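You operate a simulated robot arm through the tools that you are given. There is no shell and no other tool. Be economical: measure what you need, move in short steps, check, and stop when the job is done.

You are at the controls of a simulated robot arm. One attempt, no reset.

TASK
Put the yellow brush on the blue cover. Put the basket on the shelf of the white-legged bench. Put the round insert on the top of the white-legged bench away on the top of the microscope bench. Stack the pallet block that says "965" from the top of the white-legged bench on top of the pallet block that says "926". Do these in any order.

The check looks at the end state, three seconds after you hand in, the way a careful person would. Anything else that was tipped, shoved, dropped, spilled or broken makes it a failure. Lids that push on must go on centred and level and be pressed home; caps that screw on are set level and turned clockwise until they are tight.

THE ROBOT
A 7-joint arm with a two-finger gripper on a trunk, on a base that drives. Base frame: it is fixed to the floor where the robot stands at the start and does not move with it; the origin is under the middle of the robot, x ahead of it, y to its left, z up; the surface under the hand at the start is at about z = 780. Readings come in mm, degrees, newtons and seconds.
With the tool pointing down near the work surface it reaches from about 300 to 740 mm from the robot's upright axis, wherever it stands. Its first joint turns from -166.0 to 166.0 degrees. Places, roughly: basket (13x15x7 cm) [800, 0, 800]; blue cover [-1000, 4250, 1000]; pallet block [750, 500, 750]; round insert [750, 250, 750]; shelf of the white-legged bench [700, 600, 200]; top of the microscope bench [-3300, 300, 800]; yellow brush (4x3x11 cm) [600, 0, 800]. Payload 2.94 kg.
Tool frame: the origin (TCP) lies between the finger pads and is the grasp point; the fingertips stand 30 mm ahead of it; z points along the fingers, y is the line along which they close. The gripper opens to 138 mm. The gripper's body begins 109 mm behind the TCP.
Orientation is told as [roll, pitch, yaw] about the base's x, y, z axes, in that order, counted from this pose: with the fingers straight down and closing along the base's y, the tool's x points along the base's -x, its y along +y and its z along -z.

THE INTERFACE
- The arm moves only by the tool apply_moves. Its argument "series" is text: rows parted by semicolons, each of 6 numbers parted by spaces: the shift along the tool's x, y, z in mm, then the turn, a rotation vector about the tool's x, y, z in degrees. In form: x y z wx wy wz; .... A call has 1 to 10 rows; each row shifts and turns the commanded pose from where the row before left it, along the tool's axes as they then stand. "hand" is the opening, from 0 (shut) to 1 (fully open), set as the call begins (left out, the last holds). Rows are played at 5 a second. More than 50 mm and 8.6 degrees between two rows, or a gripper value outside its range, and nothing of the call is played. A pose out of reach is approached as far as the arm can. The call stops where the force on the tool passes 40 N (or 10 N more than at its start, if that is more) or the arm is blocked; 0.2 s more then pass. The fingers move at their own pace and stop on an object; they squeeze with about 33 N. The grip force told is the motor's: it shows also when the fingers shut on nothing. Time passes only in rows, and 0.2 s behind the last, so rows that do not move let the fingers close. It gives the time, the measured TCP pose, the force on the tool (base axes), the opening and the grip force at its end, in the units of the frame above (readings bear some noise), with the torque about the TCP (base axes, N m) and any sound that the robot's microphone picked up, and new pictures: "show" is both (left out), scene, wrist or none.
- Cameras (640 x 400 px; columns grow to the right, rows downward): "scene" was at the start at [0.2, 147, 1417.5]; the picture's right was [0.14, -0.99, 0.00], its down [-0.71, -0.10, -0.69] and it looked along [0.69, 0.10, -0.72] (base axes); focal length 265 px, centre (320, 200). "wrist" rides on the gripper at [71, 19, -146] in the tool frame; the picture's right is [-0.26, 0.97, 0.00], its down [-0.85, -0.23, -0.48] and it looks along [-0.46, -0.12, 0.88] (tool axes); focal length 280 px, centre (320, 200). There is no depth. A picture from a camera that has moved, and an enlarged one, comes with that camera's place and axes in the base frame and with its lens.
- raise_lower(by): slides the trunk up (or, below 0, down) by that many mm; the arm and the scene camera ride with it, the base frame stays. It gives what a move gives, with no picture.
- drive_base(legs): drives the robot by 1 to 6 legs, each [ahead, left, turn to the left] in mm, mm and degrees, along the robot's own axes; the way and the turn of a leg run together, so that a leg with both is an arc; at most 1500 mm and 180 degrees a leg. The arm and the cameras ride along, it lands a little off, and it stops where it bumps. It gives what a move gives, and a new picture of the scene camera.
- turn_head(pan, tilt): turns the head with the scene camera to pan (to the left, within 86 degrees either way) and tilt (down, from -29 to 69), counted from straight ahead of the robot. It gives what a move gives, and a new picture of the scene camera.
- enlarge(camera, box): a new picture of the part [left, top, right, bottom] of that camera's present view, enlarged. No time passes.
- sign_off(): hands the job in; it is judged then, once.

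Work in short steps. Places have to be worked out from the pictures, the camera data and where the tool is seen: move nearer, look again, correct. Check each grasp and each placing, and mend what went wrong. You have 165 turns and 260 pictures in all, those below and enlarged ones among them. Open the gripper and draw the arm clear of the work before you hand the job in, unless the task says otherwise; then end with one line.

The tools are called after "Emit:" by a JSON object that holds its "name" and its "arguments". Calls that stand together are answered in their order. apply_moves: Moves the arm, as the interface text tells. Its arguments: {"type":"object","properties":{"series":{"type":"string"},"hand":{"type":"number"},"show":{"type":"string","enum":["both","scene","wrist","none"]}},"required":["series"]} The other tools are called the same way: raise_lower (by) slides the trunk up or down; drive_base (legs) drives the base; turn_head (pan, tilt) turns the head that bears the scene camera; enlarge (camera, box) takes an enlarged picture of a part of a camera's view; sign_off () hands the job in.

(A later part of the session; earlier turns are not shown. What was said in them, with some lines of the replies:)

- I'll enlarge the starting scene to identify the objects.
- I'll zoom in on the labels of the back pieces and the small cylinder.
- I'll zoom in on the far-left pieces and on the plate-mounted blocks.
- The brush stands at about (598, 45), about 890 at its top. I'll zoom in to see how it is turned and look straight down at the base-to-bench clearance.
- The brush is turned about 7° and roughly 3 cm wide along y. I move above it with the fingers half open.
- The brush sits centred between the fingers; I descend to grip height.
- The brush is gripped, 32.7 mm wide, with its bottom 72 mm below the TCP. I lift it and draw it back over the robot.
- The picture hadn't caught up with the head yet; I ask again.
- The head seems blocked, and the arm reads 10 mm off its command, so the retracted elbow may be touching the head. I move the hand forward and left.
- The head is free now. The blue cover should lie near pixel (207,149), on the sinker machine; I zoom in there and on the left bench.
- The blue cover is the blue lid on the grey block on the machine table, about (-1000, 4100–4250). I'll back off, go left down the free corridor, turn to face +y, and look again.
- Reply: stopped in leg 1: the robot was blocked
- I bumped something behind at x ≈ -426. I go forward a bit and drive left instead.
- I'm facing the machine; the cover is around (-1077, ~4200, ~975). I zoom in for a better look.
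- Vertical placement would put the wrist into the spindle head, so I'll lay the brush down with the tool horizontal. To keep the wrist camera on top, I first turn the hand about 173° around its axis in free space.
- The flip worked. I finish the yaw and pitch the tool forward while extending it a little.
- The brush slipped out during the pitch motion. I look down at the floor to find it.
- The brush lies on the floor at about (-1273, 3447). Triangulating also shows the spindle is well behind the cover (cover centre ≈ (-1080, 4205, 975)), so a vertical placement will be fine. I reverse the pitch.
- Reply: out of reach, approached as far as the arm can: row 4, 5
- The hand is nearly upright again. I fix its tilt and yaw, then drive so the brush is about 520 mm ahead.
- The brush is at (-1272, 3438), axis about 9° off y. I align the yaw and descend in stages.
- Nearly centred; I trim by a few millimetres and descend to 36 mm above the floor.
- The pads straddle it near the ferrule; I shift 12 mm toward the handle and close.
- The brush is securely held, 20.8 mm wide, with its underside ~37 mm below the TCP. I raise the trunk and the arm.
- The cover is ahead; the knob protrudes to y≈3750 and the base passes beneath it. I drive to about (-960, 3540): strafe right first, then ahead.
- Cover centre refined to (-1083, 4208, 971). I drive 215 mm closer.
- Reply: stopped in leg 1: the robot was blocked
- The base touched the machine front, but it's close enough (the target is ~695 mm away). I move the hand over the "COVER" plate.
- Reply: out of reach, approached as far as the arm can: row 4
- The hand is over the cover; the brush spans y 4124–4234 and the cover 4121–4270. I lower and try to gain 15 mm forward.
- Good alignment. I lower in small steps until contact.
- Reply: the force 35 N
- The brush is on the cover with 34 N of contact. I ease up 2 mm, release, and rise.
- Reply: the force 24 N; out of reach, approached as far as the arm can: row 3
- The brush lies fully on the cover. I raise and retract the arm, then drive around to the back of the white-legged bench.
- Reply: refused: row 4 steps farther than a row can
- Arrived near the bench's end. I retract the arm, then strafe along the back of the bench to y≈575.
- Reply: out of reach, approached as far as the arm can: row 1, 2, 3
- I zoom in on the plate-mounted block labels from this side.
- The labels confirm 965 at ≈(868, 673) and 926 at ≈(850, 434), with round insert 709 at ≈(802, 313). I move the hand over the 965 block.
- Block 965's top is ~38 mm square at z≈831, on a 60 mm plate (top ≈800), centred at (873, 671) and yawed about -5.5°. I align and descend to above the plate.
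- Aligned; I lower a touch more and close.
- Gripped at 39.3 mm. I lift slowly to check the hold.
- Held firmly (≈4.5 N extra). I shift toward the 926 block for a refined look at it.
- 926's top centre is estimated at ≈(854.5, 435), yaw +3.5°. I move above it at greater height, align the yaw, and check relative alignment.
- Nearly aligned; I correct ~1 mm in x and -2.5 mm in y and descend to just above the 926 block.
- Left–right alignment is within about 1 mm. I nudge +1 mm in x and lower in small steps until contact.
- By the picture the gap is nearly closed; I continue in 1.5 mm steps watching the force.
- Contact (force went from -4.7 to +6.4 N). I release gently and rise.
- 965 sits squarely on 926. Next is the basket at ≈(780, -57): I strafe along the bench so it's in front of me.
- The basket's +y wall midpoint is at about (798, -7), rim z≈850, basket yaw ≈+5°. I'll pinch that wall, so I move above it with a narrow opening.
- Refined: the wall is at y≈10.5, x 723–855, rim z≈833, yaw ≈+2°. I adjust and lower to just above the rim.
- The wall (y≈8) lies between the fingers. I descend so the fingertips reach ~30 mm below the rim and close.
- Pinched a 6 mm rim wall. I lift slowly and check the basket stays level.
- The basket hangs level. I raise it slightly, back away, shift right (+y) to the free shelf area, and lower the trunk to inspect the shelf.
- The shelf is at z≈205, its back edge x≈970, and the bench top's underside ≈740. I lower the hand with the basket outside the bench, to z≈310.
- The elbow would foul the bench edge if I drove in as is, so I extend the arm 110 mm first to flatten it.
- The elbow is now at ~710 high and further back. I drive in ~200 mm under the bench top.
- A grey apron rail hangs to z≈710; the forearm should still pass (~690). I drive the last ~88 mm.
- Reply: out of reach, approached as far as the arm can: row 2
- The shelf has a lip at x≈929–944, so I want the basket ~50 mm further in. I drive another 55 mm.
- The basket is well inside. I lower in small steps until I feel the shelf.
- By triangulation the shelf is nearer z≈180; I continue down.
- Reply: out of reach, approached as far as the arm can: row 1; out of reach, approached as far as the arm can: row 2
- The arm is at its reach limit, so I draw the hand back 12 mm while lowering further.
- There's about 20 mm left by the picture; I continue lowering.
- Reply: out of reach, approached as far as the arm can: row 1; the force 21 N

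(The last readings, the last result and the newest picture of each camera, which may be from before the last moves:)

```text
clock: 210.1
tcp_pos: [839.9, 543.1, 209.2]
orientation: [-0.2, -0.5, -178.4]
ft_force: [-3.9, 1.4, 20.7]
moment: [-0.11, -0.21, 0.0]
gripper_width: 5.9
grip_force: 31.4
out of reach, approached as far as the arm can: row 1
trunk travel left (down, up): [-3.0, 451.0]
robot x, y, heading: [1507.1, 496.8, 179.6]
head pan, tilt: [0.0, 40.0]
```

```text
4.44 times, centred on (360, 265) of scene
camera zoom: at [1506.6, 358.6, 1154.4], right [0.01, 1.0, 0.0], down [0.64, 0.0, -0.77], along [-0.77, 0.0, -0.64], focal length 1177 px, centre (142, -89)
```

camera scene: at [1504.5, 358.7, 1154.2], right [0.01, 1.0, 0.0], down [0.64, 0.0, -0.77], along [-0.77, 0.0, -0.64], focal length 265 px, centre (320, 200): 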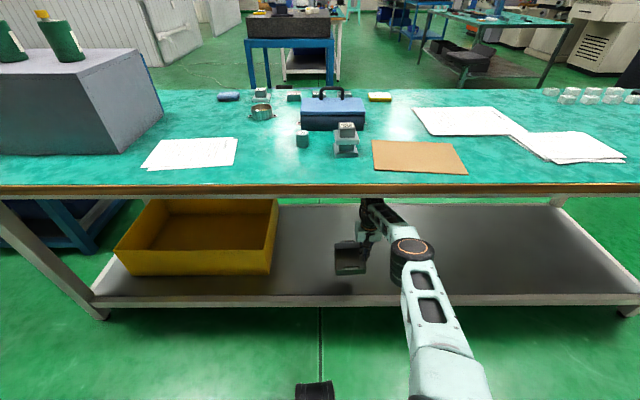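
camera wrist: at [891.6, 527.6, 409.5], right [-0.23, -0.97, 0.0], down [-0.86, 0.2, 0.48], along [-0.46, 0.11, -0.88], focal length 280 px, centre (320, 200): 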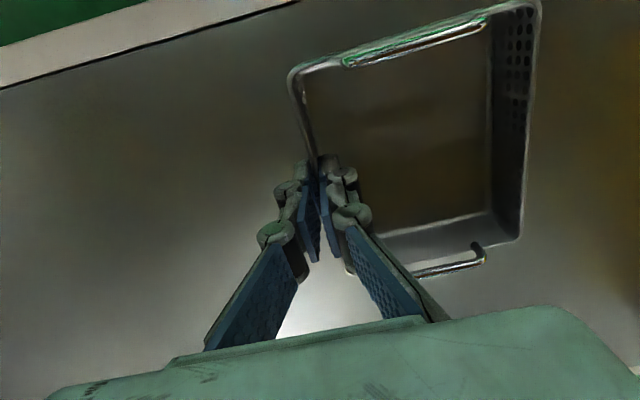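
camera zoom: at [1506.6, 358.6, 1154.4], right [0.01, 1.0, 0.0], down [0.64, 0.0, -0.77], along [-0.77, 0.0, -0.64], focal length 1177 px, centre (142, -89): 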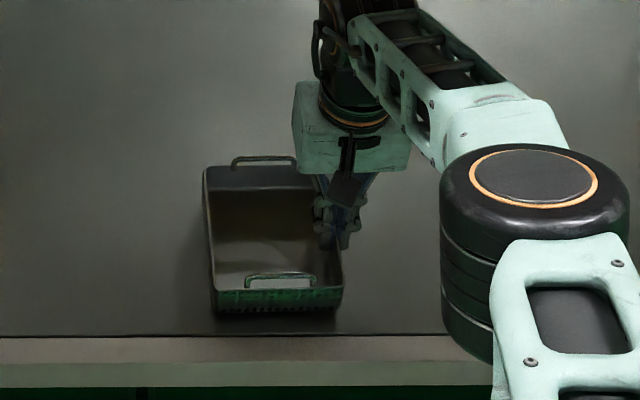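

Contact (20 N). I ease off, open slightly, and rise clear of the rim.

Emit:
{"name": "apply_moves", "arguments": {"series": "0 0 -3 0 0 0;0 0 0 0 0 0", "show": "none"}}

Emit:
{"name": "apply_moves", "arguments": {"series": "0 0 0 0 0 0;0 0 0 0 0 0", "hand": 0.25, "show": "none"}}

Emit:
{"name": "apply_moves", "arguments": {"series": "0 0 -15 0 0 0;0 0 -25 0 0 0;0 0 -25 0 0 0;0 0 -15 0 0 0;0 0 0 0 0 0", "show": "both"}}

```text
clock: 210.7
tcp_pos: [840.6, 543.9, 209.7]
orientation: [-0.1, -0.2, -178.3]
ft_force: [-4.3, 0.7, 9.3]
moment: [0.02, 0.89, -0.11]
gripper_width: 6.0
grip_force: 31.6
trunk travel left (down, up): [-3.0, 451.0]
robot x, y, heading: [1509.7, 492.9, 179.8]
head pan, tilt: [0.0, 40.0]
```

```text
clock: 211.3
tcp_pos: [840.6, 543.8, 210.0]
orientation: [-0.1, 0.0, -178.3]
ft_force: [-0.6, 0.1, -0.8]
moment: [-0.02, 0.0, 0.01]
gripper_width: 34.5
grip_force: 0.1
trunk travel left (down, up): [-3.0, 451.0]
robot x, y, heading: [1511.6, 491.8, 179.8]
head pan, tilt: [0.0, 40.0]
```

```text
clock: 212.5
tcp_pos: [841.0, 543.6, 290.2]
orientation: [-0.2, 0.0, -178.3]
ft_force: [-0.2, 0.7, 0.8]
moment: [-0.01, -0.01, 0.01]
gripper_width: 34.7
grip_force: 0.0
trunk travel left (down, up): [-3.0, 451.0]
robot x, y, heading: [1509.8, 489.9, 179.6]
head pan, tilt: [0.0, 40.0]
camera scene: at [1504.6, 358.7, 1154.2], right [0.01, 1.0, 0.0], down [0.64, 0.0, -0.77], along [-0.77, 0.0, -0.64], focal length 265 px, centre (320, 200)
camera wrist: at [911.4, 526.4, 435.5], right [-0.23, -0.97, 0.0], down [-0.86, 0.2, 0.48], along [-0.46, 0.11, -0.88], focal length 280 px, centre (320, 200)
```

scene: 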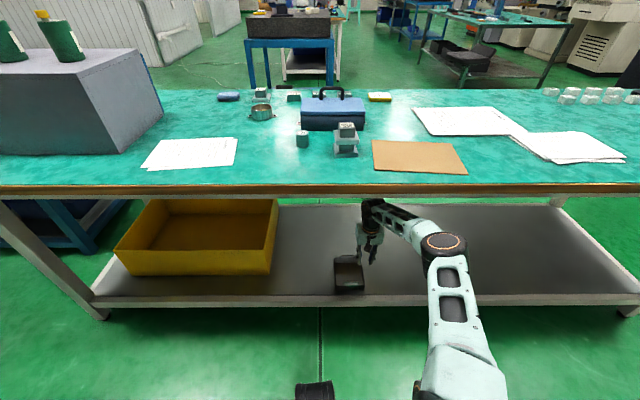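
wrist: 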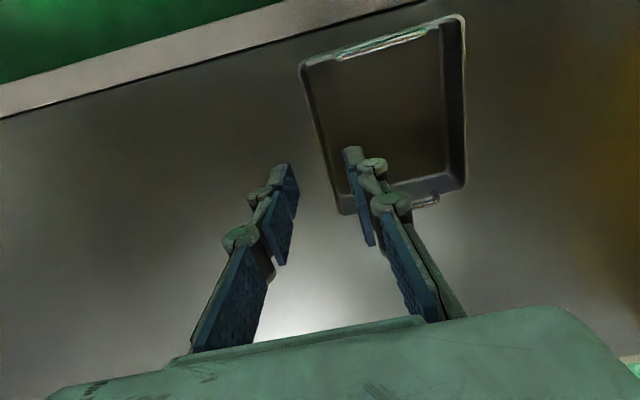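

The basket is released level on the shelf. I back straight out from under the bench and raise the trunk.

Emit:
{"name": "drive_base", "arguments": {"legs": [[-380, 0, 0]]}}

Emit:
{"name": "enlarge", "arguments": {"camera": "scene", "box": [260, 150, 460, 290]}}

Emit:
{"name": "raise_lower", "arguments": {"by": 272}}

Emit:
{"name": "apply_moves", "arguments": {"series": "15 0 -45 0 0 0;15 0 -45 0 0 0;15 0 -45 0 0 0;15 0 -45 0 0 0;15 0 -45 0 0 0;15 0 -45 0 0 0;0 0 -48 0 0 0;0 0 -48 0 0 0;0 0 -48 0 0 0;0 0 0 0 0 0", "show": "scene"}}

```text
clock: 214.9
tcp_pos: [1223.1, 538.2, 290.1]
orientation: [-0.1, -0.1, -178.0]
ft_force: [0.5, 0.3, 0.5]
moment: [0.0, -0.03, -0.01]
gripper_width: 34.5
grip_force: 0.1
trunk travel left (down, up): [-3.0, 451.0]
robot x, y, heading: [1893.6, 494.9, -179.8]
head pan, tilt: [0.0, 40.0]
camera scene: at [1889.5, 357.7, 1154.2], right [0.0, 1.0, 0.0], down [0.64, 0.0, -0.77], along [-0.77, 0.0, -0.64], focal length 265 px, centre (320, 200)
```

scene: 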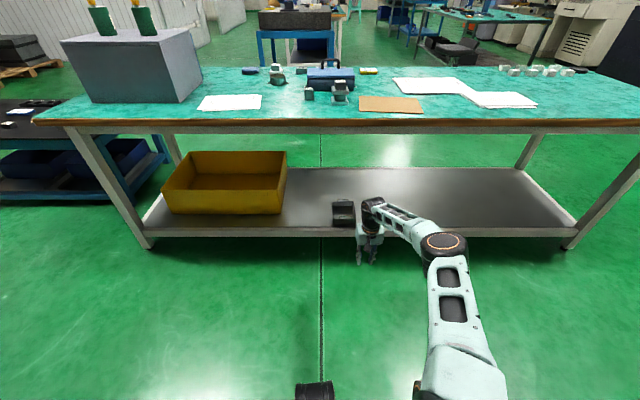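

```text
2.86 times, centred on (360, 220) of scene
camera zoom: at [1889.5, 357.7, 1154.2], right [0.0, 1.0, 0.0], down [0.64, 0.0, -0.77], along [-0.77, 0.0, -0.64], focal length 757 px, centre (206, 143)
```

zoom: 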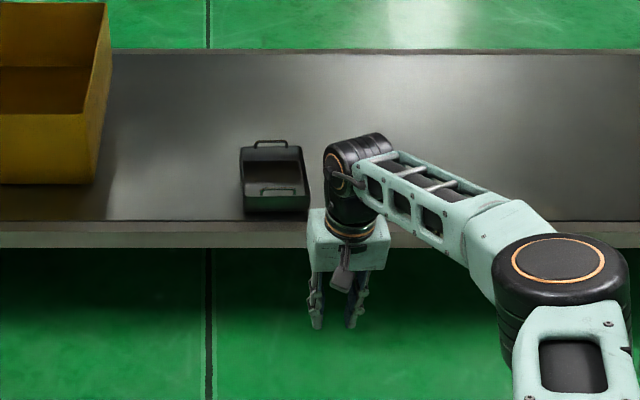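

```text
clock: 217.7
tcp_pos: [1223.8, 537.1, 562.9]
orientation: [-0.1, 0.0, -177.8]
ft_force: [-0.7, 0.1, -0.2]
moment: [0.01, 0.01, 0.0]
gripper_width: 34.4
grip_force: 0.1
trunk travel left (down, up): [-275.0, 179.0]
robot x, y, heading: [1893.5, 495.7, -179.8]
head pan, tilt: [0.0, 40.0]
```

```text
clock: 219.8
tcp_pos: [1314.0, 539.0, 977.6]
orientation: [-0.2, 0.0, -177.8]
ft_force: [0.6, -0.3, -0.8]
moment: [-0.01, 0.01, 0.0]
gripper_width: 34.5
grip_force: 0.1
trunk travel left (down, up): [-275.0, 179.0]
robot x, y, heading: [1893.1, 492.9, -179.6]
head pan, tilt: [0.0, 40.0]
camera scene: at [1889.6, 357.7, 1426.2], right [0.0, 1.0, 0.0], down [0.64, 0.0, -0.77], along [-0.77, 0.0, -0.64], focal length 265 px, centre (320, 200)
```

scene: 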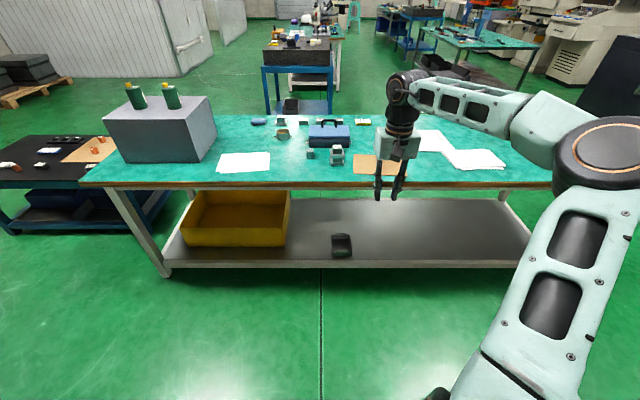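

The basket is on the shelf. Now I approach the round insert "709" near (802, 313).

Emit:
{"name": "drive_base", "arguments": {"legs": [[505, 160, 0]]}}

Emit:
{"name": "apply_moves", "arguments": {"series": "0 30 0 0 0 0;0 30 0 0 0 0;0 0 0 0 0 0;0 0 0 0 0 0", "hand": 0.6, "show": "wrist"}}

Emit:
{"name": "enlarge", "arguments": {"camera": "scene", "box": [240, 180, 400, 300]}}

```text
clock: 223.0
tcp_pos: [797.9, 383.1, 977.5]
orientation: [0.0, 0.0, -178.1]
ft_force: [0.1, 0.2, -0.4]
moment: [0.01, 0.0, -0.03]
gripper_width: 34.4
grip_force: 0.0
trunk travel left (down, up): [-275.0, 179.0]
robot x, y, heading: [1379.6, 335.3, 179.9]
head pan, tilt: [0.0, 40.0]
camera scene: at [1373.0, 199.1, 1426.2], right [0.0, 1.0, 0.0], down [0.64, 0.0, -0.77], along [-0.77, 0.0, -0.64], focal length 265 px, centre (320, 200)
```

scene: 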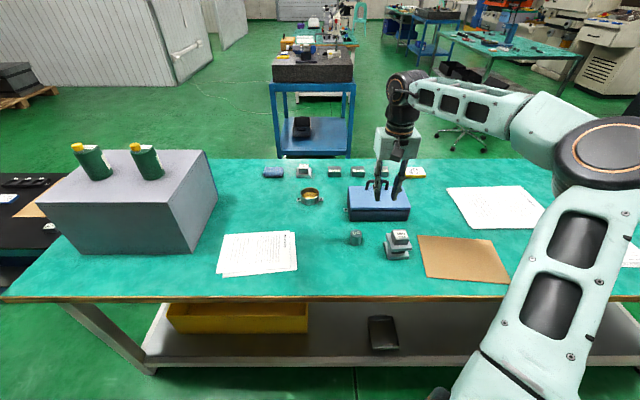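

```text
clock: 224.0
tcp_pos: [799.2, 322.6, 978.1]
orientation: [-0.1, 0.0, -178.0]
ft_force: [-0.4, -0.1, -0.3]
moment: [-0.03, 0.01, -0.03]
gripper_width: 82.9
grip_force: 0.0
trunk travel left (down, up): [-275.0, 179.0]
robot x, y, heading: [1379.5, 336.6, 179.9]
head pan, tilt: [0.0, 40.0]
camera wrist: at [871.0, 305.4, 1123.5], right [-0.23, -0.97, 0.0], down [-0.86, 0.2, 0.48], along [-0.46, 0.11, -0.88], focal length 280 px, centre (320, 200)
```

wrist: 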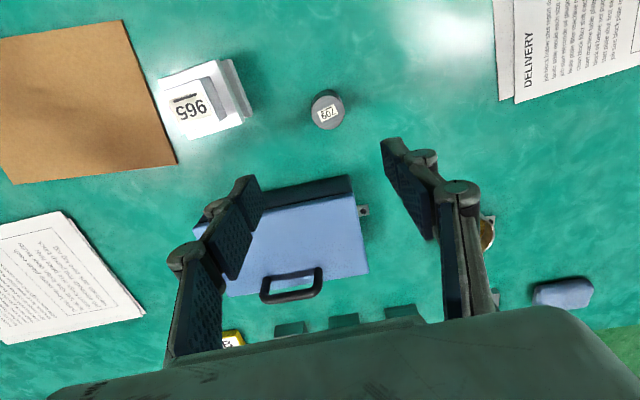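

```text
3.33 times, centred on (320, 240) of scene
camera zoom: at [1373.1, 199.2, 1426.2], right [0.0, 1.0, 0.0], down [0.64, 0.0, -0.77], along [-0.77, 0.0, -0.64], focal length 883 px, centre (320, 67)
```

zoom: 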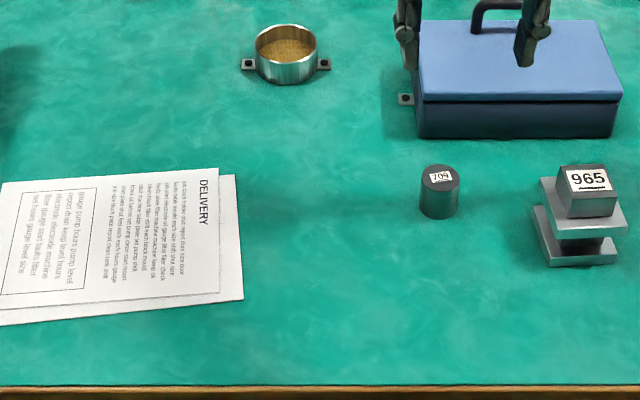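

Insert centre ≈(819, 309), top ≈830. I move above it and descend part-way.

Emit:
{"name": "apply_moves", "arguments": {"series": "10 7 20 0 0 0;9.5 7 30 0 0 0;0 0 40 0 0 0;0 0 0 0 0 0", "show": "wrist"}}

```text
clock: 225.0
tcp_pos: [819.2, 310.0, 887.6]
orientation: [-0.1, 0.0, -178.0]
ft_force: [-0.7, -0.6, -0.2]
moment: [0.01, -0.02, -0.01]
gripper_width: 82.9
grip_force: 0.1
trunk travel left (down, up): [-275.0, 179.0]
robot x, y, heading: [1378.5, 333.9, 180.0]
head pan, tilt: [0.0, 40.0]
camera wrist: at [890.2, 293.8, 1032.7], right [-0.23, -0.97, 0.0], down [-0.86, 0.2, 0.48], along [-0.46, 0.11, -0.88], focal length 280 px, centre (320, 200)
```

wrist: 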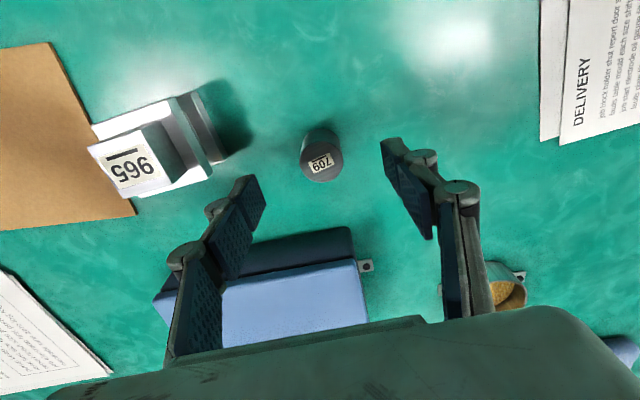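

Emit:
{"name": "apply_moves", "arguments": {"series": "-2 0 35 0 0 0;0 0 33 0 0 0;0 0 0 0 0 0", "show": "none"}}

Emit:
{"name": "apply_moves", "arguments": {"series": "0 0 0 0 0 0;0 0 0 0 0 0;0 0 0 0 0 0;0 0 0 0 0 0", "hand": 0, "show": "wrist"}}

```text
clock: 225.8
tcp_pos: [815.8, 309.2, 820.1]
orientation: [0.0, 0.0, -178.1]
ft_force: [0.4, -0.6, -0.2]
moment: [0.0, -0.01, 0.0]
gripper_width: 82.6
grip_force: 0.0
trunk travel left (down, up): [-275.0, 179.0]
robot x, y, heading: [1378.0, 335.1, 180.0]
head pan, tilt: [0.0, 40.0]
```

```text
clock: 226.8
tcp_pos: [815.9, 310.7, 820.4]
orientation: [-0.2, 0.0, -178.1]
ft_force: [-0.1, 1.7, -0.3]
moment: [0.05, 0.0, 0.0]
gripper_width: 35.3
grip_force: 32.8
trunk travel left (down, up): [-275.0, 179.0]
robot x, y, heading: [1378.0, 331.6, 180.0]
head pan, tilt: [0.0, 40.0]
camera wrist: at [887.5, 292.8, 965.9], right [-0.23, -0.97, 0.0], down [-0.86, 0.2, 0.48], along [-0.46, 0.11, -0.88], focal length 280 px, centre (320, 200)
```

wrist: 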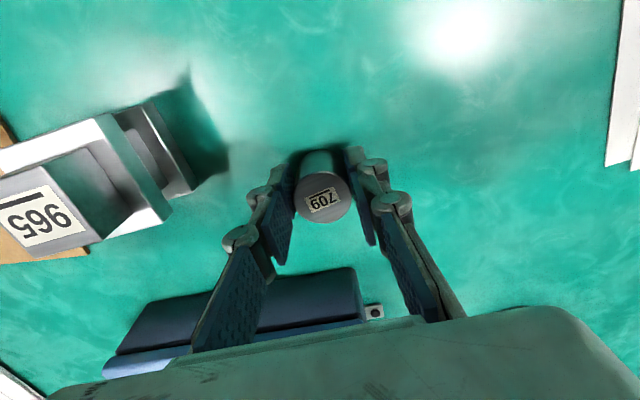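

The insert is gripped at 35.3 mm, its bottom 40 mm below the TCP. I lift and retract slightly, then drive around the bench's end toward the microscope bench.

Emit:
{"name": "apply_moves", "arguments": {"series": "0 0 -20 0 0 0;0 0 -45 0 0 0;0 0 -45 0 0 0;0 0 -45 0 0 0;0 0 -45 0 0 0;15 0 -45 0 0 0;15 0 -30 0 0 0;15 0 0 0 0 0;0 0 0 0 0 0", "show": "wrist"}}

Emit:
{"name": "drive_base", "arguments": {"legs": [[-80, 0, 0], [0, -1200, 0], [0, -930, 0]]}}

```text
clock: 228.8
tcp_pos: [861.1, 311.4, 1096.4]
orientation: [0.0, -0.1, -178.0]
ft_force: [-0.9, -0.2, -4.0]
moment: [0.0, -0.02, 0.0]
gripper_width: 35.0
grip_force: 32.2
trunk travel left (down, up): [-275.0, 179.0]
robot x, y, heading: [1378.9, 330.1, 179.9]
head pan, tilt: [0.0, 40.0]
camera wrist: at [933.8, 294.0, 1241.0], right [-0.23, -0.97, 0.0], down [-0.86, 0.2, 0.48], along [-0.46, 0.11, -0.88], focal length 280 px, centre (320, 200)
```

wrist: 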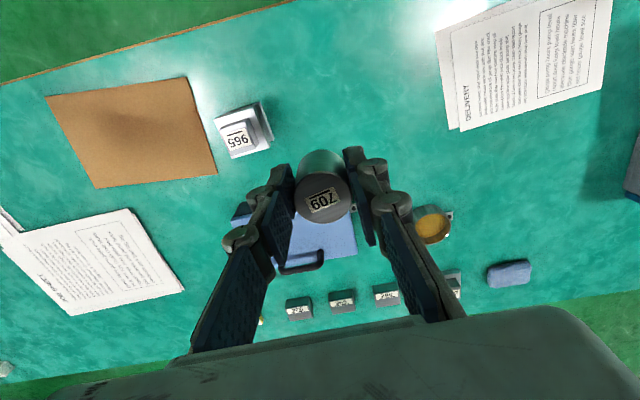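

```text
clock: 248.6
tcp_pos: [907.0, 2460.6, 1095.2]
orientation: [-0.2, 0.0, -176.8]
ft_force: [-0.3, -0.4, -3.6]
moment: [0.02, -0.02, -0.01]
gripper_width: 34.8
grip_force: 32.7
trunk travel left (down, up): [-275.0, 179.0]
robot x, y, heading: [1422.0, 2494.1, -178.4]
head pan, tilt: [0.0, 40.0]
camera scene: at [1421.1, 2360.8, 1426.2], right [-0.02, 1.0, 0.0], down [0.64, 0.01, -0.77], along [-0.77, -0.02, -0.64], focal length 265 px, centre (320, 200)
```

scene: 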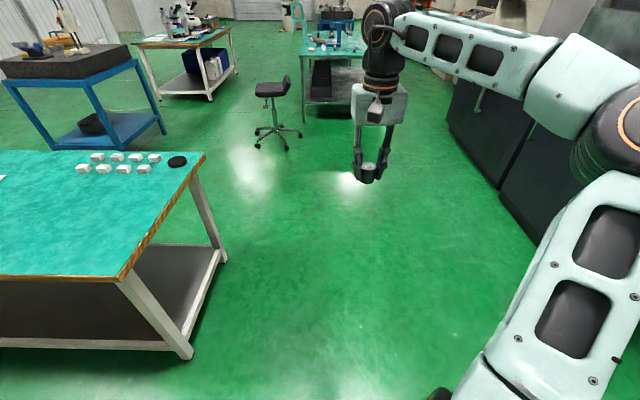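

The path is clear: forward past the bench end, then left into the lane at y≈1030 between the chair and the granite table.

Emit:
{"name": "drive_base", "arguments": {"legs": [[0, 0, -1.6], [1400, 0, 0], [400, 0, 0], [0, 1450, 0]]}}

```text
clock: 270.8
tcp_pos: [-924.9, 1022.3, 1095.5]
orientation: [-0.2, 0.1, -178.1]
ft_force: [-0.9, 0.1, -3.0]
moment: [0.01, 0.01, -0.01]
gripper_width: 35.0
grip_force: 33.1
trunk travel left (down, up): [-275.0, 179.0]
robot x, y, heading: [-405.5, 1042.2, 179.7]
head pan, tilt: [0.0, 40.0]
camera scene: at [-414.3, 910.7, 1426.2], right [0.0, 1.0, 0.0], down [0.64, 0.0, -0.77], along [-0.77, 0.0, -0.64], focal length 265 px, centre (320, 200)
```

scene: 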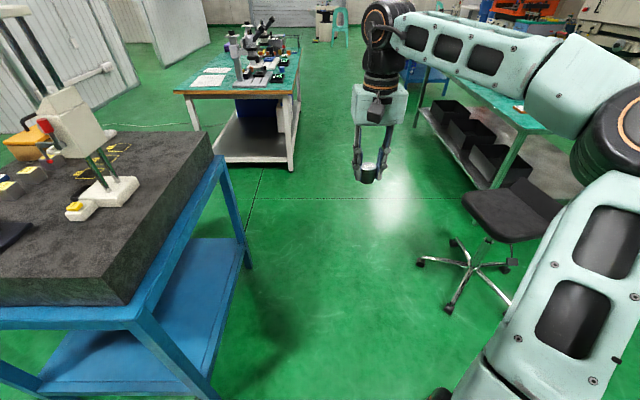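

Granite table is on my left (y<460), chair on the right (y>1560). I drive 1400 mm ahead and look at the microscope bench.

Emit:
{"name": "drive_base", "arguments": {"legs": [[1400, 0, 0]]}}

Emit:
{"name": "turn_head", "arguments": {"pan": 35, "tilt": 28}}

Emit:
{"name": "apply_moves", "arguments": {"series": "0 0 0 0 0 0;0 0 0 0 0 0", "show": "scene"}}

```text
clock: 277.6
tcp_pos: [-2300.9, 1018.2, 1092.8]
orientation: [-0.1, 0.0, -177.7]
ft_force: [-0.3, 0.4, -3.2]
moment: [-0.03, 0.0, 0.0]
gripper_width: 35.2
grip_force: 33.4
trunk travel left (down, up): [-275.0, 179.0]
robot x, y, heading: [-1785.9, 1048.6, -179.8]
head pan, tilt: [0.0, 40.0]
camera scene: at [-1789.8, 909.5, 1426.2], right [0.0, 1.0, 0.0], down [0.64, 0.0, -0.77], along [-0.77, 0.0, -0.64], focal length 265 px, centre (320, 200)
```

scene: 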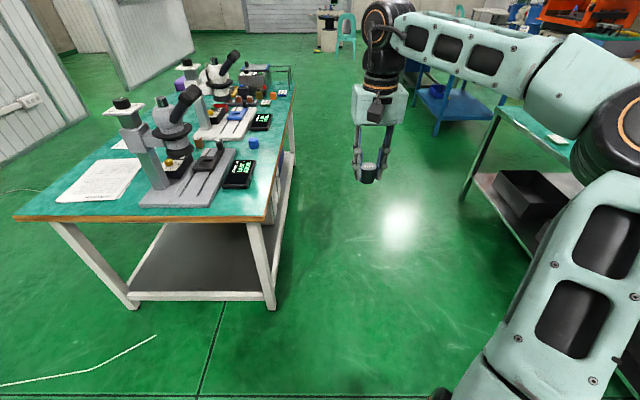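

```text
clock: 278.6
tcp_pos: [-2301.8, 1018.3, 1095.1]
orientation: [-0.2, 0.1, -177.7]
ft_force: [-0.6, 0.2, -3.1]
moment: [-0.01, -0.04, 0.02]
gripper_width: 35.2
grip_force: 33.1
trunk travel left (down, up): [-275.0, 179.0]
robot x, y, heading: [-1788.7, 1045.9, -179.8]
head pan, tilt: [35.0, 28.0]
camera scene: at [-1779.3, 857.3, 1444.7], right [-0.58, 0.82, 0.0], down [0.38, 0.27, -0.88], along [-0.72, -0.51, -0.47], focal length 265 px, centre (320, 200)
```

scene: 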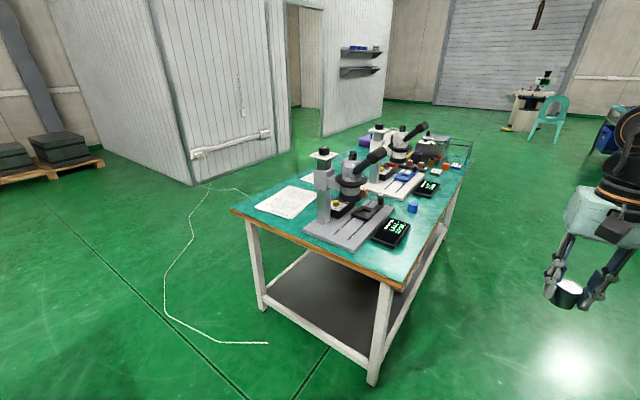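

```text
clock: 279.2
tcp_pos: [-2300.8, 1018.7, 1095.8]
orientation: [-0.1, 0.0, -177.8]
ft_force: [0.3, 0.3, -2.5]
moment: [-0.01, -0.02, 0.01]
gripper_width: 35.0
grip_force: 33.3
trunk travel left (down, up): [-275.0, 179.0]
robot x, y, heading: [-1786.4, 1040.6, -179.7]
head pan, tilt: [35.0, 28.0]
camera scene: at [-1779.3, 857.2, 1444.7], right [-0.58, 0.82, 0.0], down [0.38, 0.27, -0.88], along [-0.72, -0.51, -0.47], focal length 265 px, centre (320, 200)
```

scene: 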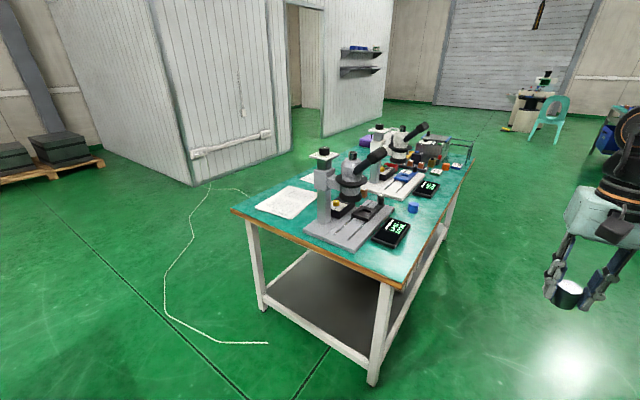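

Emit:
{"name": "enlarge", "arguments": {"camera": "scene", "box": [225, 110, 485, 280]}}

```text
2.35 times, centred on (355, 195) of scene
camera zoom: at [-1779.3, 857.2, 1444.7], right [-0.58, 0.82, 0.0], down [0.38, 0.27, -0.88], along [-0.72, -0.51, -0.47], focal length 623 px, centre (238, 212)
```

zoom: 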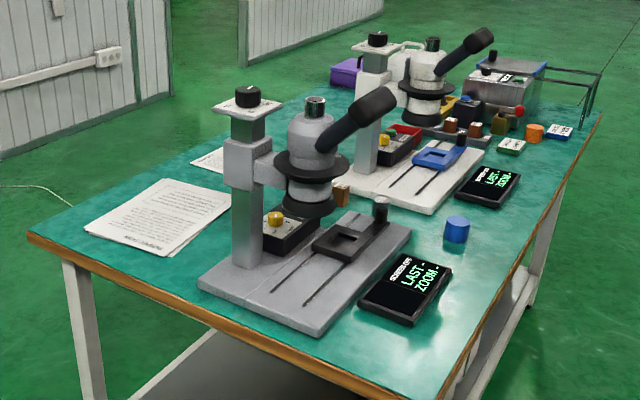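

The table top spans x≈-4037…-2500, y≈-160…700. The corner near (-2575, 605) is free, ahead of the black screen and beside the microscope base. I drive to face it.

Emit:
{"name": "drive_base", "arguments": {"legs": [[0, 430, 0], [150, 0, 0]]}}

Emit:
{"name": "turn_head", "arguments": {"pan": 0, "tilt": 42}}

Emit:
{"name": "apply_moves", "arguments": {"series": "0 0 0 0 0 0;0 0 0 0 0 0;0 0 0 0 0 0;0 0 0 0 0 0", "show": "both"}}

```text
clock: 284.5
tcp_pos: [-2448.6, 592.3, 1095.6]
orientation: [-0.1, 0.0, -177.9]
ft_force: [-0.1, -0.1, -2.9]
moment: [-0.04, -0.03, 0.01]
gripper_width: 35.2
grip_force: 32.9
trunk travel left (down, up): [-275.0, 179.0]
robot x, y, heading: [-1930.3, 615.9, 179.9]
head pan, tilt: [35.0, 28.0]
camera scene: at [-1926.7, 429.4, 1444.7], right [-0.57, 0.82, 0.0], down [0.39, 0.27, -0.88], along [-0.72, -0.51, -0.47], focal length 265 px, centre (320, 200)
```

scene: 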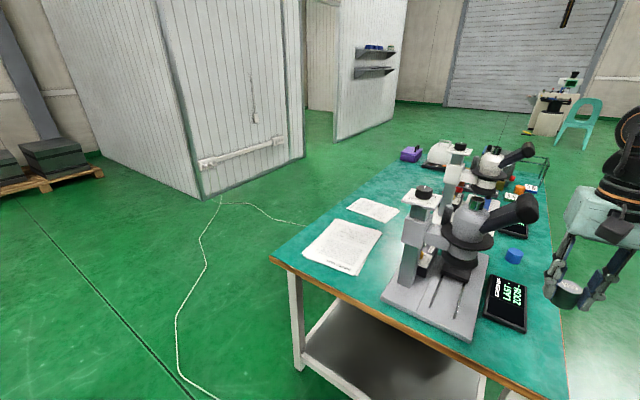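

```text
clock: 285.5
tcp_pos: [-2447.5, 592.2, 1095.5]
orientation: [-0.2, -0.1, -177.9]
ft_force: [0.3, 0.3, -3.2]
moment: [-0.02, -0.01, -0.01]
gripper_width: 35.0
grip_force: 32.9
trunk travel left (down, up): [-275.0, 179.0]
robot x, y, heading: [-1929.2, 615.3, 179.6]
head pan, tilt: [0.0, 42.0]
camera scene: at [-1935.4, 481.6, 1423.3], right [0.0, 1.0, 0.0], down [0.67, 0.0, -0.74], along [-0.74, 0.0, -0.67], focal length 265 px, centre (320, 200)
```

scene: 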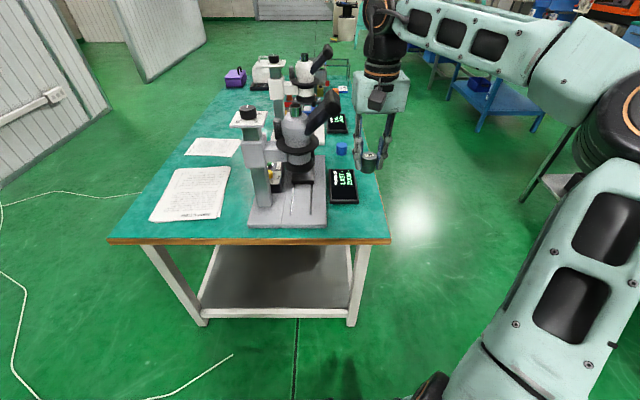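

```text
clock: 286.5
tcp_pos: [-2448.0, 593.3, 1095.4]
orientation: [-0.2, 0.0, -177.9]
ft_force: [0.6, 0.9, -3.4]
moment: [-0.01, -0.01, -0.01]
gripper_width: 35.1
grip_force: 33.3
trunk travel left (down, up): [-275.0, 179.0]
robot x, y, heading: [-1928.5, 613.5, 180.2]
head pan, tilt: [0.0, 42.0]
camera scene: at [-1935.3, 481.7, 1423.2], right [0.0, 1.0, 0.0], down [0.67, 0.0, -0.74], along [-0.74, 0.0, -0.67], focal length 265 px, centre (320, 200)
camera wrist: at [-2376.1, 575.8, 1240.7], right [-0.23, -0.97, 0.0], down [-0.86, 0.2, 0.48], along [-0.46, 0.11, -0.88], focal length 280 px, centre (320, 200)
```

scene: 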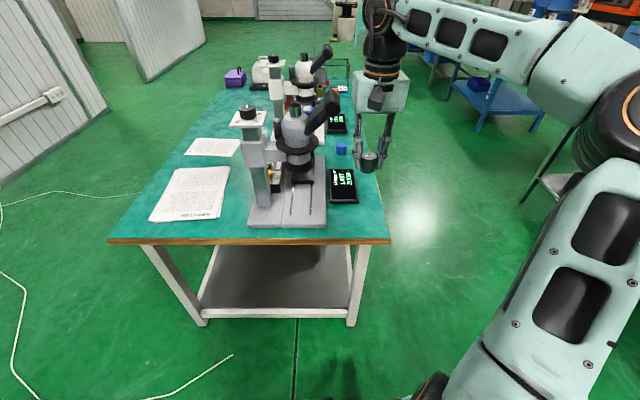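
wrist: 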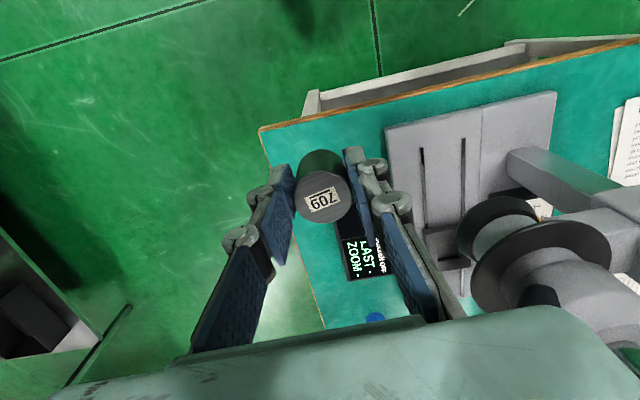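

The free patch spans x -2625…-2465, y 505…695, with the top at z≈780. I move above (-2548, 605) and descend.

Emit:
{"name": "apply_moves", "arguments": {"series": "-34 -4 0 0 0 0;-33 -4 0 0 0 0;-33 -4 0 0 0 0;0 0 45 0 0 0;0 0 45 0 0 0;0 0 45 0 0 0;0 0 45 0 0 0;0 0 45 0 0 0;0 0 0 0 0 0", "show": "both"}}

```text
clock: 288.5
tcp_pos: [-2548.2, 604.2, 871.2]
orientation: [-0.1, 0.0, -177.9]
ft_force: [-0.7, -0.3, -3.6]
moment: [-0.02, -0.01, 0.02]
gripper_width: 34.9
grip_force: 32.5
trunk travel left (down, up): [-275.0, 179.0]
robot x, y, heading: [-1931.5, 617.5, 179.8]
head pan, tilt: [0.0, 42.0]
camera scene: at [-1935.6, 481.7, 1423.2], right [0.0, 1.0, 0.0], down [0.67, 0.0, -0.74], along [-0.74, 0.0, -0.67], focal length 265 px, centre (320, 200)
camera wrist: at [-2477.5, 586.1, 1015.2], right [-0.23, -0.97, 0.0], down [-0.86, 0.2, 0.48], along [-0.46, 0.11, -0.88], focal length 280 px, centre (320, 200)
```

scene: 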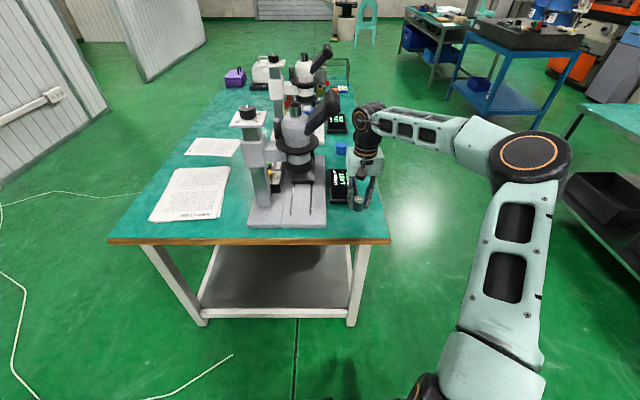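
wrist: 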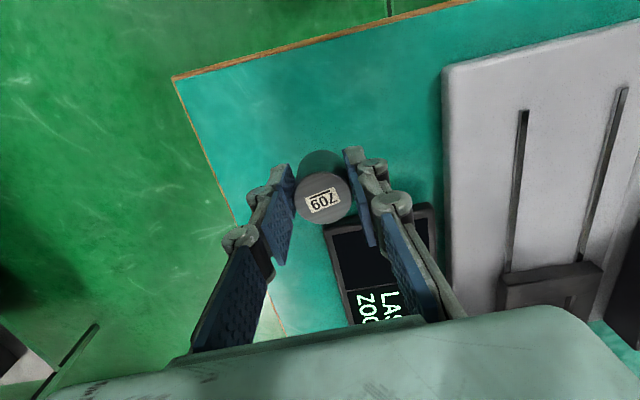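

Position is good. I lower toward contact at TCP ≈820.

Emit:
{"name": "apply_moves", "arguments": {"series": "0 0 20 0 0 0;0 0 15 0 0 0;0 0 8 0 0 0;0 0 3 0 0 0;0 0 0 0 0 0", "show": "none"}}

Emit:
{"name": "apply_moves", "arguments": {"series": "0 0 2 0 0 0;0 0 0 0 0 0", "show": "none"}}

Emit:
{"name": "apply_moves", "arguments": {"series": "0 0 2 0 0 0;0 0 0 0 0 0", "show": "none"}}

```text
clock: 289.7
tcp_pos: [-2549.1, 601.1, 825.4]
orientation: [-0.1, 0.0, -177.9]
ft_force: [0.8, 1.1, -2.6]
moment: [-0.01, -0.01, 0.0]
gripper_width: 35.3
grip_force: 32.8
trunk travel left (down, up): [-275.0, 179.0]
robot x, y, heading: [-1928.4, 616.5, 179.9]
head pan, tilt: [0.0, 42.0]
```

```text
clock: 290.3
tcp_pos: [-2548.4, 601.5, 820.2]
orientation: [-0.1, -0.1, -177.9]
ft_force: [0.0, -0.3, -3.6]
moment: [-0.03, 0.01, 0.01]
gripper_width: 35.1
grip_force: 32.7
trunk travel left (down, up): [-275.0, 179.0]
robot x, y, heading: [-1931.6, 615.6, 179.8]
head pan, tilt: [0.0, 42.0]
```

```text
clock: 290.9
tcp_pos: [-2547.6, 600.9, 820.0]
orientation: [-0.1, -0.2, -178.0]
ft_force: [-0.9, 0.4, 2.8]
moment: [-0.02, -0.03, -0.01]
gripper_width: 34.9
grip_force: 32.6
trunk travel left (down, up): [-275.0, 179.0]
robot x, y, heading: [-1932.5, 617.4, 180.0]
head pan, tilt: [0.0, 42.0]
```

Contact is made (+2.8 N). I release, rise and look.

Emit:
{"name": "apply_moves", "arguments": {"series": "0 0 0 0 0 0;0 0 0 0 0 0;0 0 0 0 0 0", "hand": 0.5, "show": "none"}}

Emit:
{"name": "apply_moves", "arguments": {"series": "0 0 -20 0 0 0;0 0 -45 0 0 0;0 0 -45 0 0 0;0 0 -45 0 0 0;0 0 -45 0 0 0;30 0 -45 0 0 0;40 0 0 0 0 0;30 0 0 0 0 0;0 0 0 0 0 0", "show": "both"}}

Emit:
{"name": "enlarge", "arguments": {"camera": "scene", "box": [240, 140, 400, 260]}}

```text
clock: 291.7
tcp_pos: [-2549.3, 600.8, 820.4]
orientation: [-0.1, 0.0, -178.0]
ft_force: [0.3, 0.1, 0.0]
moment: [0.02, 0.0, 0.0]
gripper_width: 68.9
grip_force: 0.0
trunk travel left (down, up): [-275.0, 179.0]
robot x, y, heading: [-1930.7, 615.8, 179.8]
head pan, tilt: [0.0, 42.0]
```

```text
refused: row 6 steps farther than a row can; nothing moved
```

```text
3.33 times, centred on (320, 200) of scene
camera zoom: at [-1935.0, 481.7, 1423.2], right [0.0, 1.0, 0.0], down [0.67, 0.0, -0.74], along [-0.74, 0.0, -0.67], focal length 883 px, centre (320, 200)
```

zoom: 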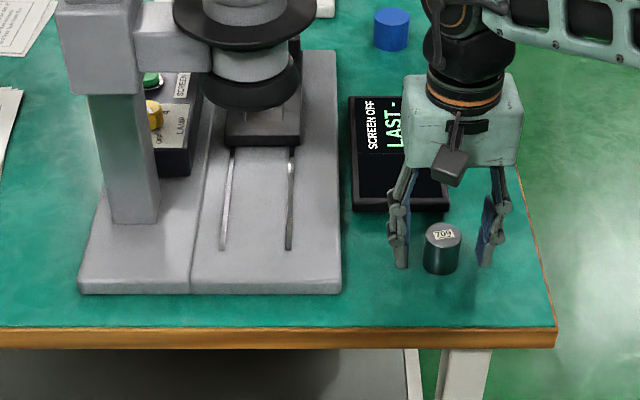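

The insert stands upright and free. I raise the hand and draw it back.

Emit:
{"name": "apply_moves", "arguments": {"series": "0 0 -20 0 0 0;0 0 -45 0 0 0;0 0 -45 0 0 0;0 0 -45 0 0 0;0 0 -45 0 0 0;0 0 -45 0 0 0;40 0 0 0 0 0;40 0 0 0 0 0;0 0 0 0 0 0", "show": "both"}}

Emit:
{"name": "enlarge", "arguments": {"camera": "scene", "box": [240, 140, 400, 260]}}

```text
clock: 293.7
tcp_pos: [-2467.8, 603.5, 1065.9]
orientation: [-0.1, 0.0, -177.9]
ft_force: [-0.7, -0.7, 0.1]
moment: [-0.01, 0.01, 0.0]
gripper_width: 68.9
grip_force: 0.1
trunk travel left (down, up): [-275.0, 179.0]
robot x, y, heading: [-1931.6, 614.8, 180.0]
head pan, tilt: [0.0, 42.0]
camera scene: at [-1934.9, 481.7, 1423.2], right [0.0, 1.0, 0.0], down [0.67, 0.0, -0.74], along [-0.74, 0.0, -0.67], focal length 265 px, centre (320, 200)
camera wrist: at [-2395.9, 586.9, 1210.6], right [-0.23, -0.97, 0.0], down [-0.86, 0.2, 0.48], along [-0.46, 0.11, -0.88], focal length 280 px, centre (320, 200)
```

scene: 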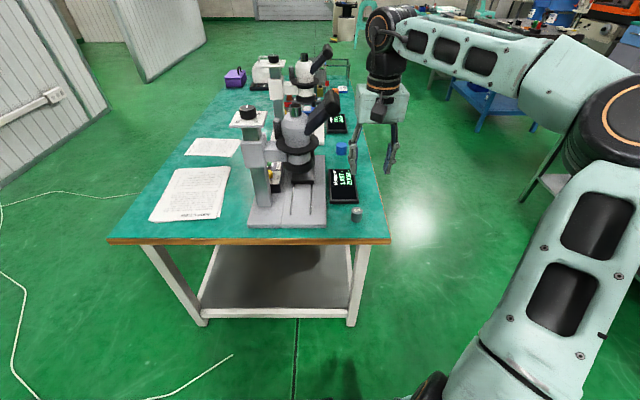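
wrist: 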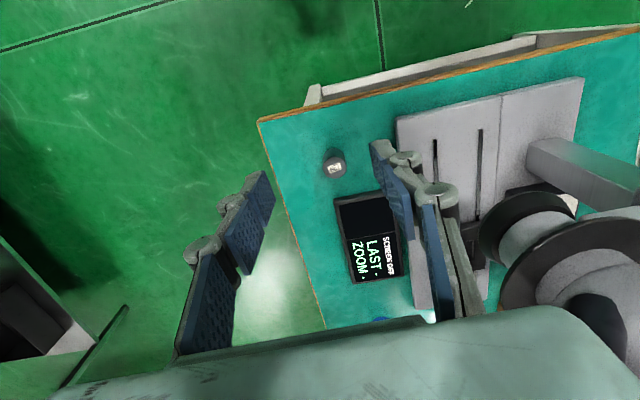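

```text
3.33 times, centred on (320, 200) of scene
camera zoom: at [-1934.9, 481.7, 1423.2], right [0.0, 1.0, 0.0], down [0.67, 0.0, -0.74], along [-0.74, 0.0, -0.67], focal length 883 px, centre (320, 200)
```

zoom: 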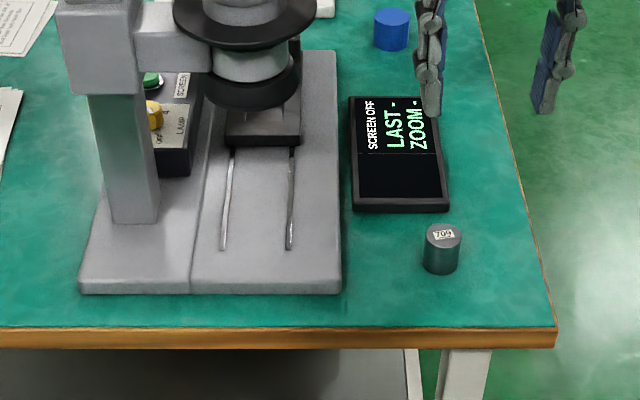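

All four placements look right. I strafe clear of the bench before handing in.

Emit:
{"name": "drive_base", "arguments": {"legs": [[0, -400, 0]]}}

```text
clock: 297.8
tcp_pos: [-2469.7, 1006.5, 1065.3]
orientation: [-0.3, 0.0, -177.7]
ft_force: [0.7, -0.3, 0.4]
moment: [-0.03, 0.01, 0.02]
gripper_width: 69.0
grip_force: 0.0
trunk travel left (down, up): [-275.0, 179.0]
robot x, y, heading: [-1934.7, 1022.3, -180.0]
head pan, tilt: [0.0, 42.0]
camera scene: at [-1935.3, 885.4, 1423.2], right [0.0, 1.0, 0.0], down [0.67, 0.0, -0.74], along [-0.74, 0.0, -0.67], focal length 265 px, centre (320, 200)
```

scene: 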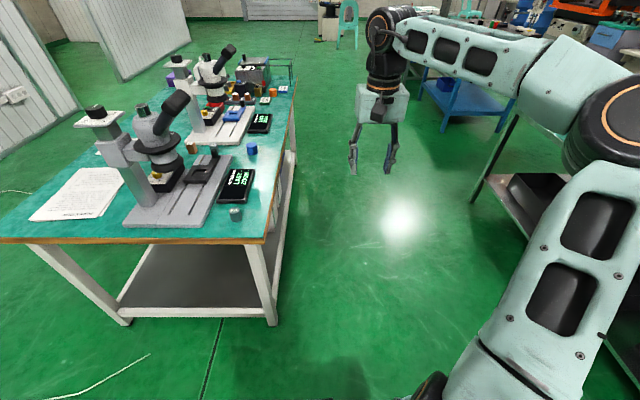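

The arm is clear, the gripper is open and everything is in place, so I hand the job in.

Emit:
{"name": "sign_off", "arguments": {}}

```text
The job is handed in.
```

All four items are in place and the job is handed in: the brush is on the blue cover, the basket is on the shelf, insert 709 is on the microscope bench, and block 965 is stacked on 926. Along the way I dropped the brush on the floor and picked it up again. The robot base also bumped the granite table and touched the front of the machine that holds the blue cover; nothing looked moved or knocked over.
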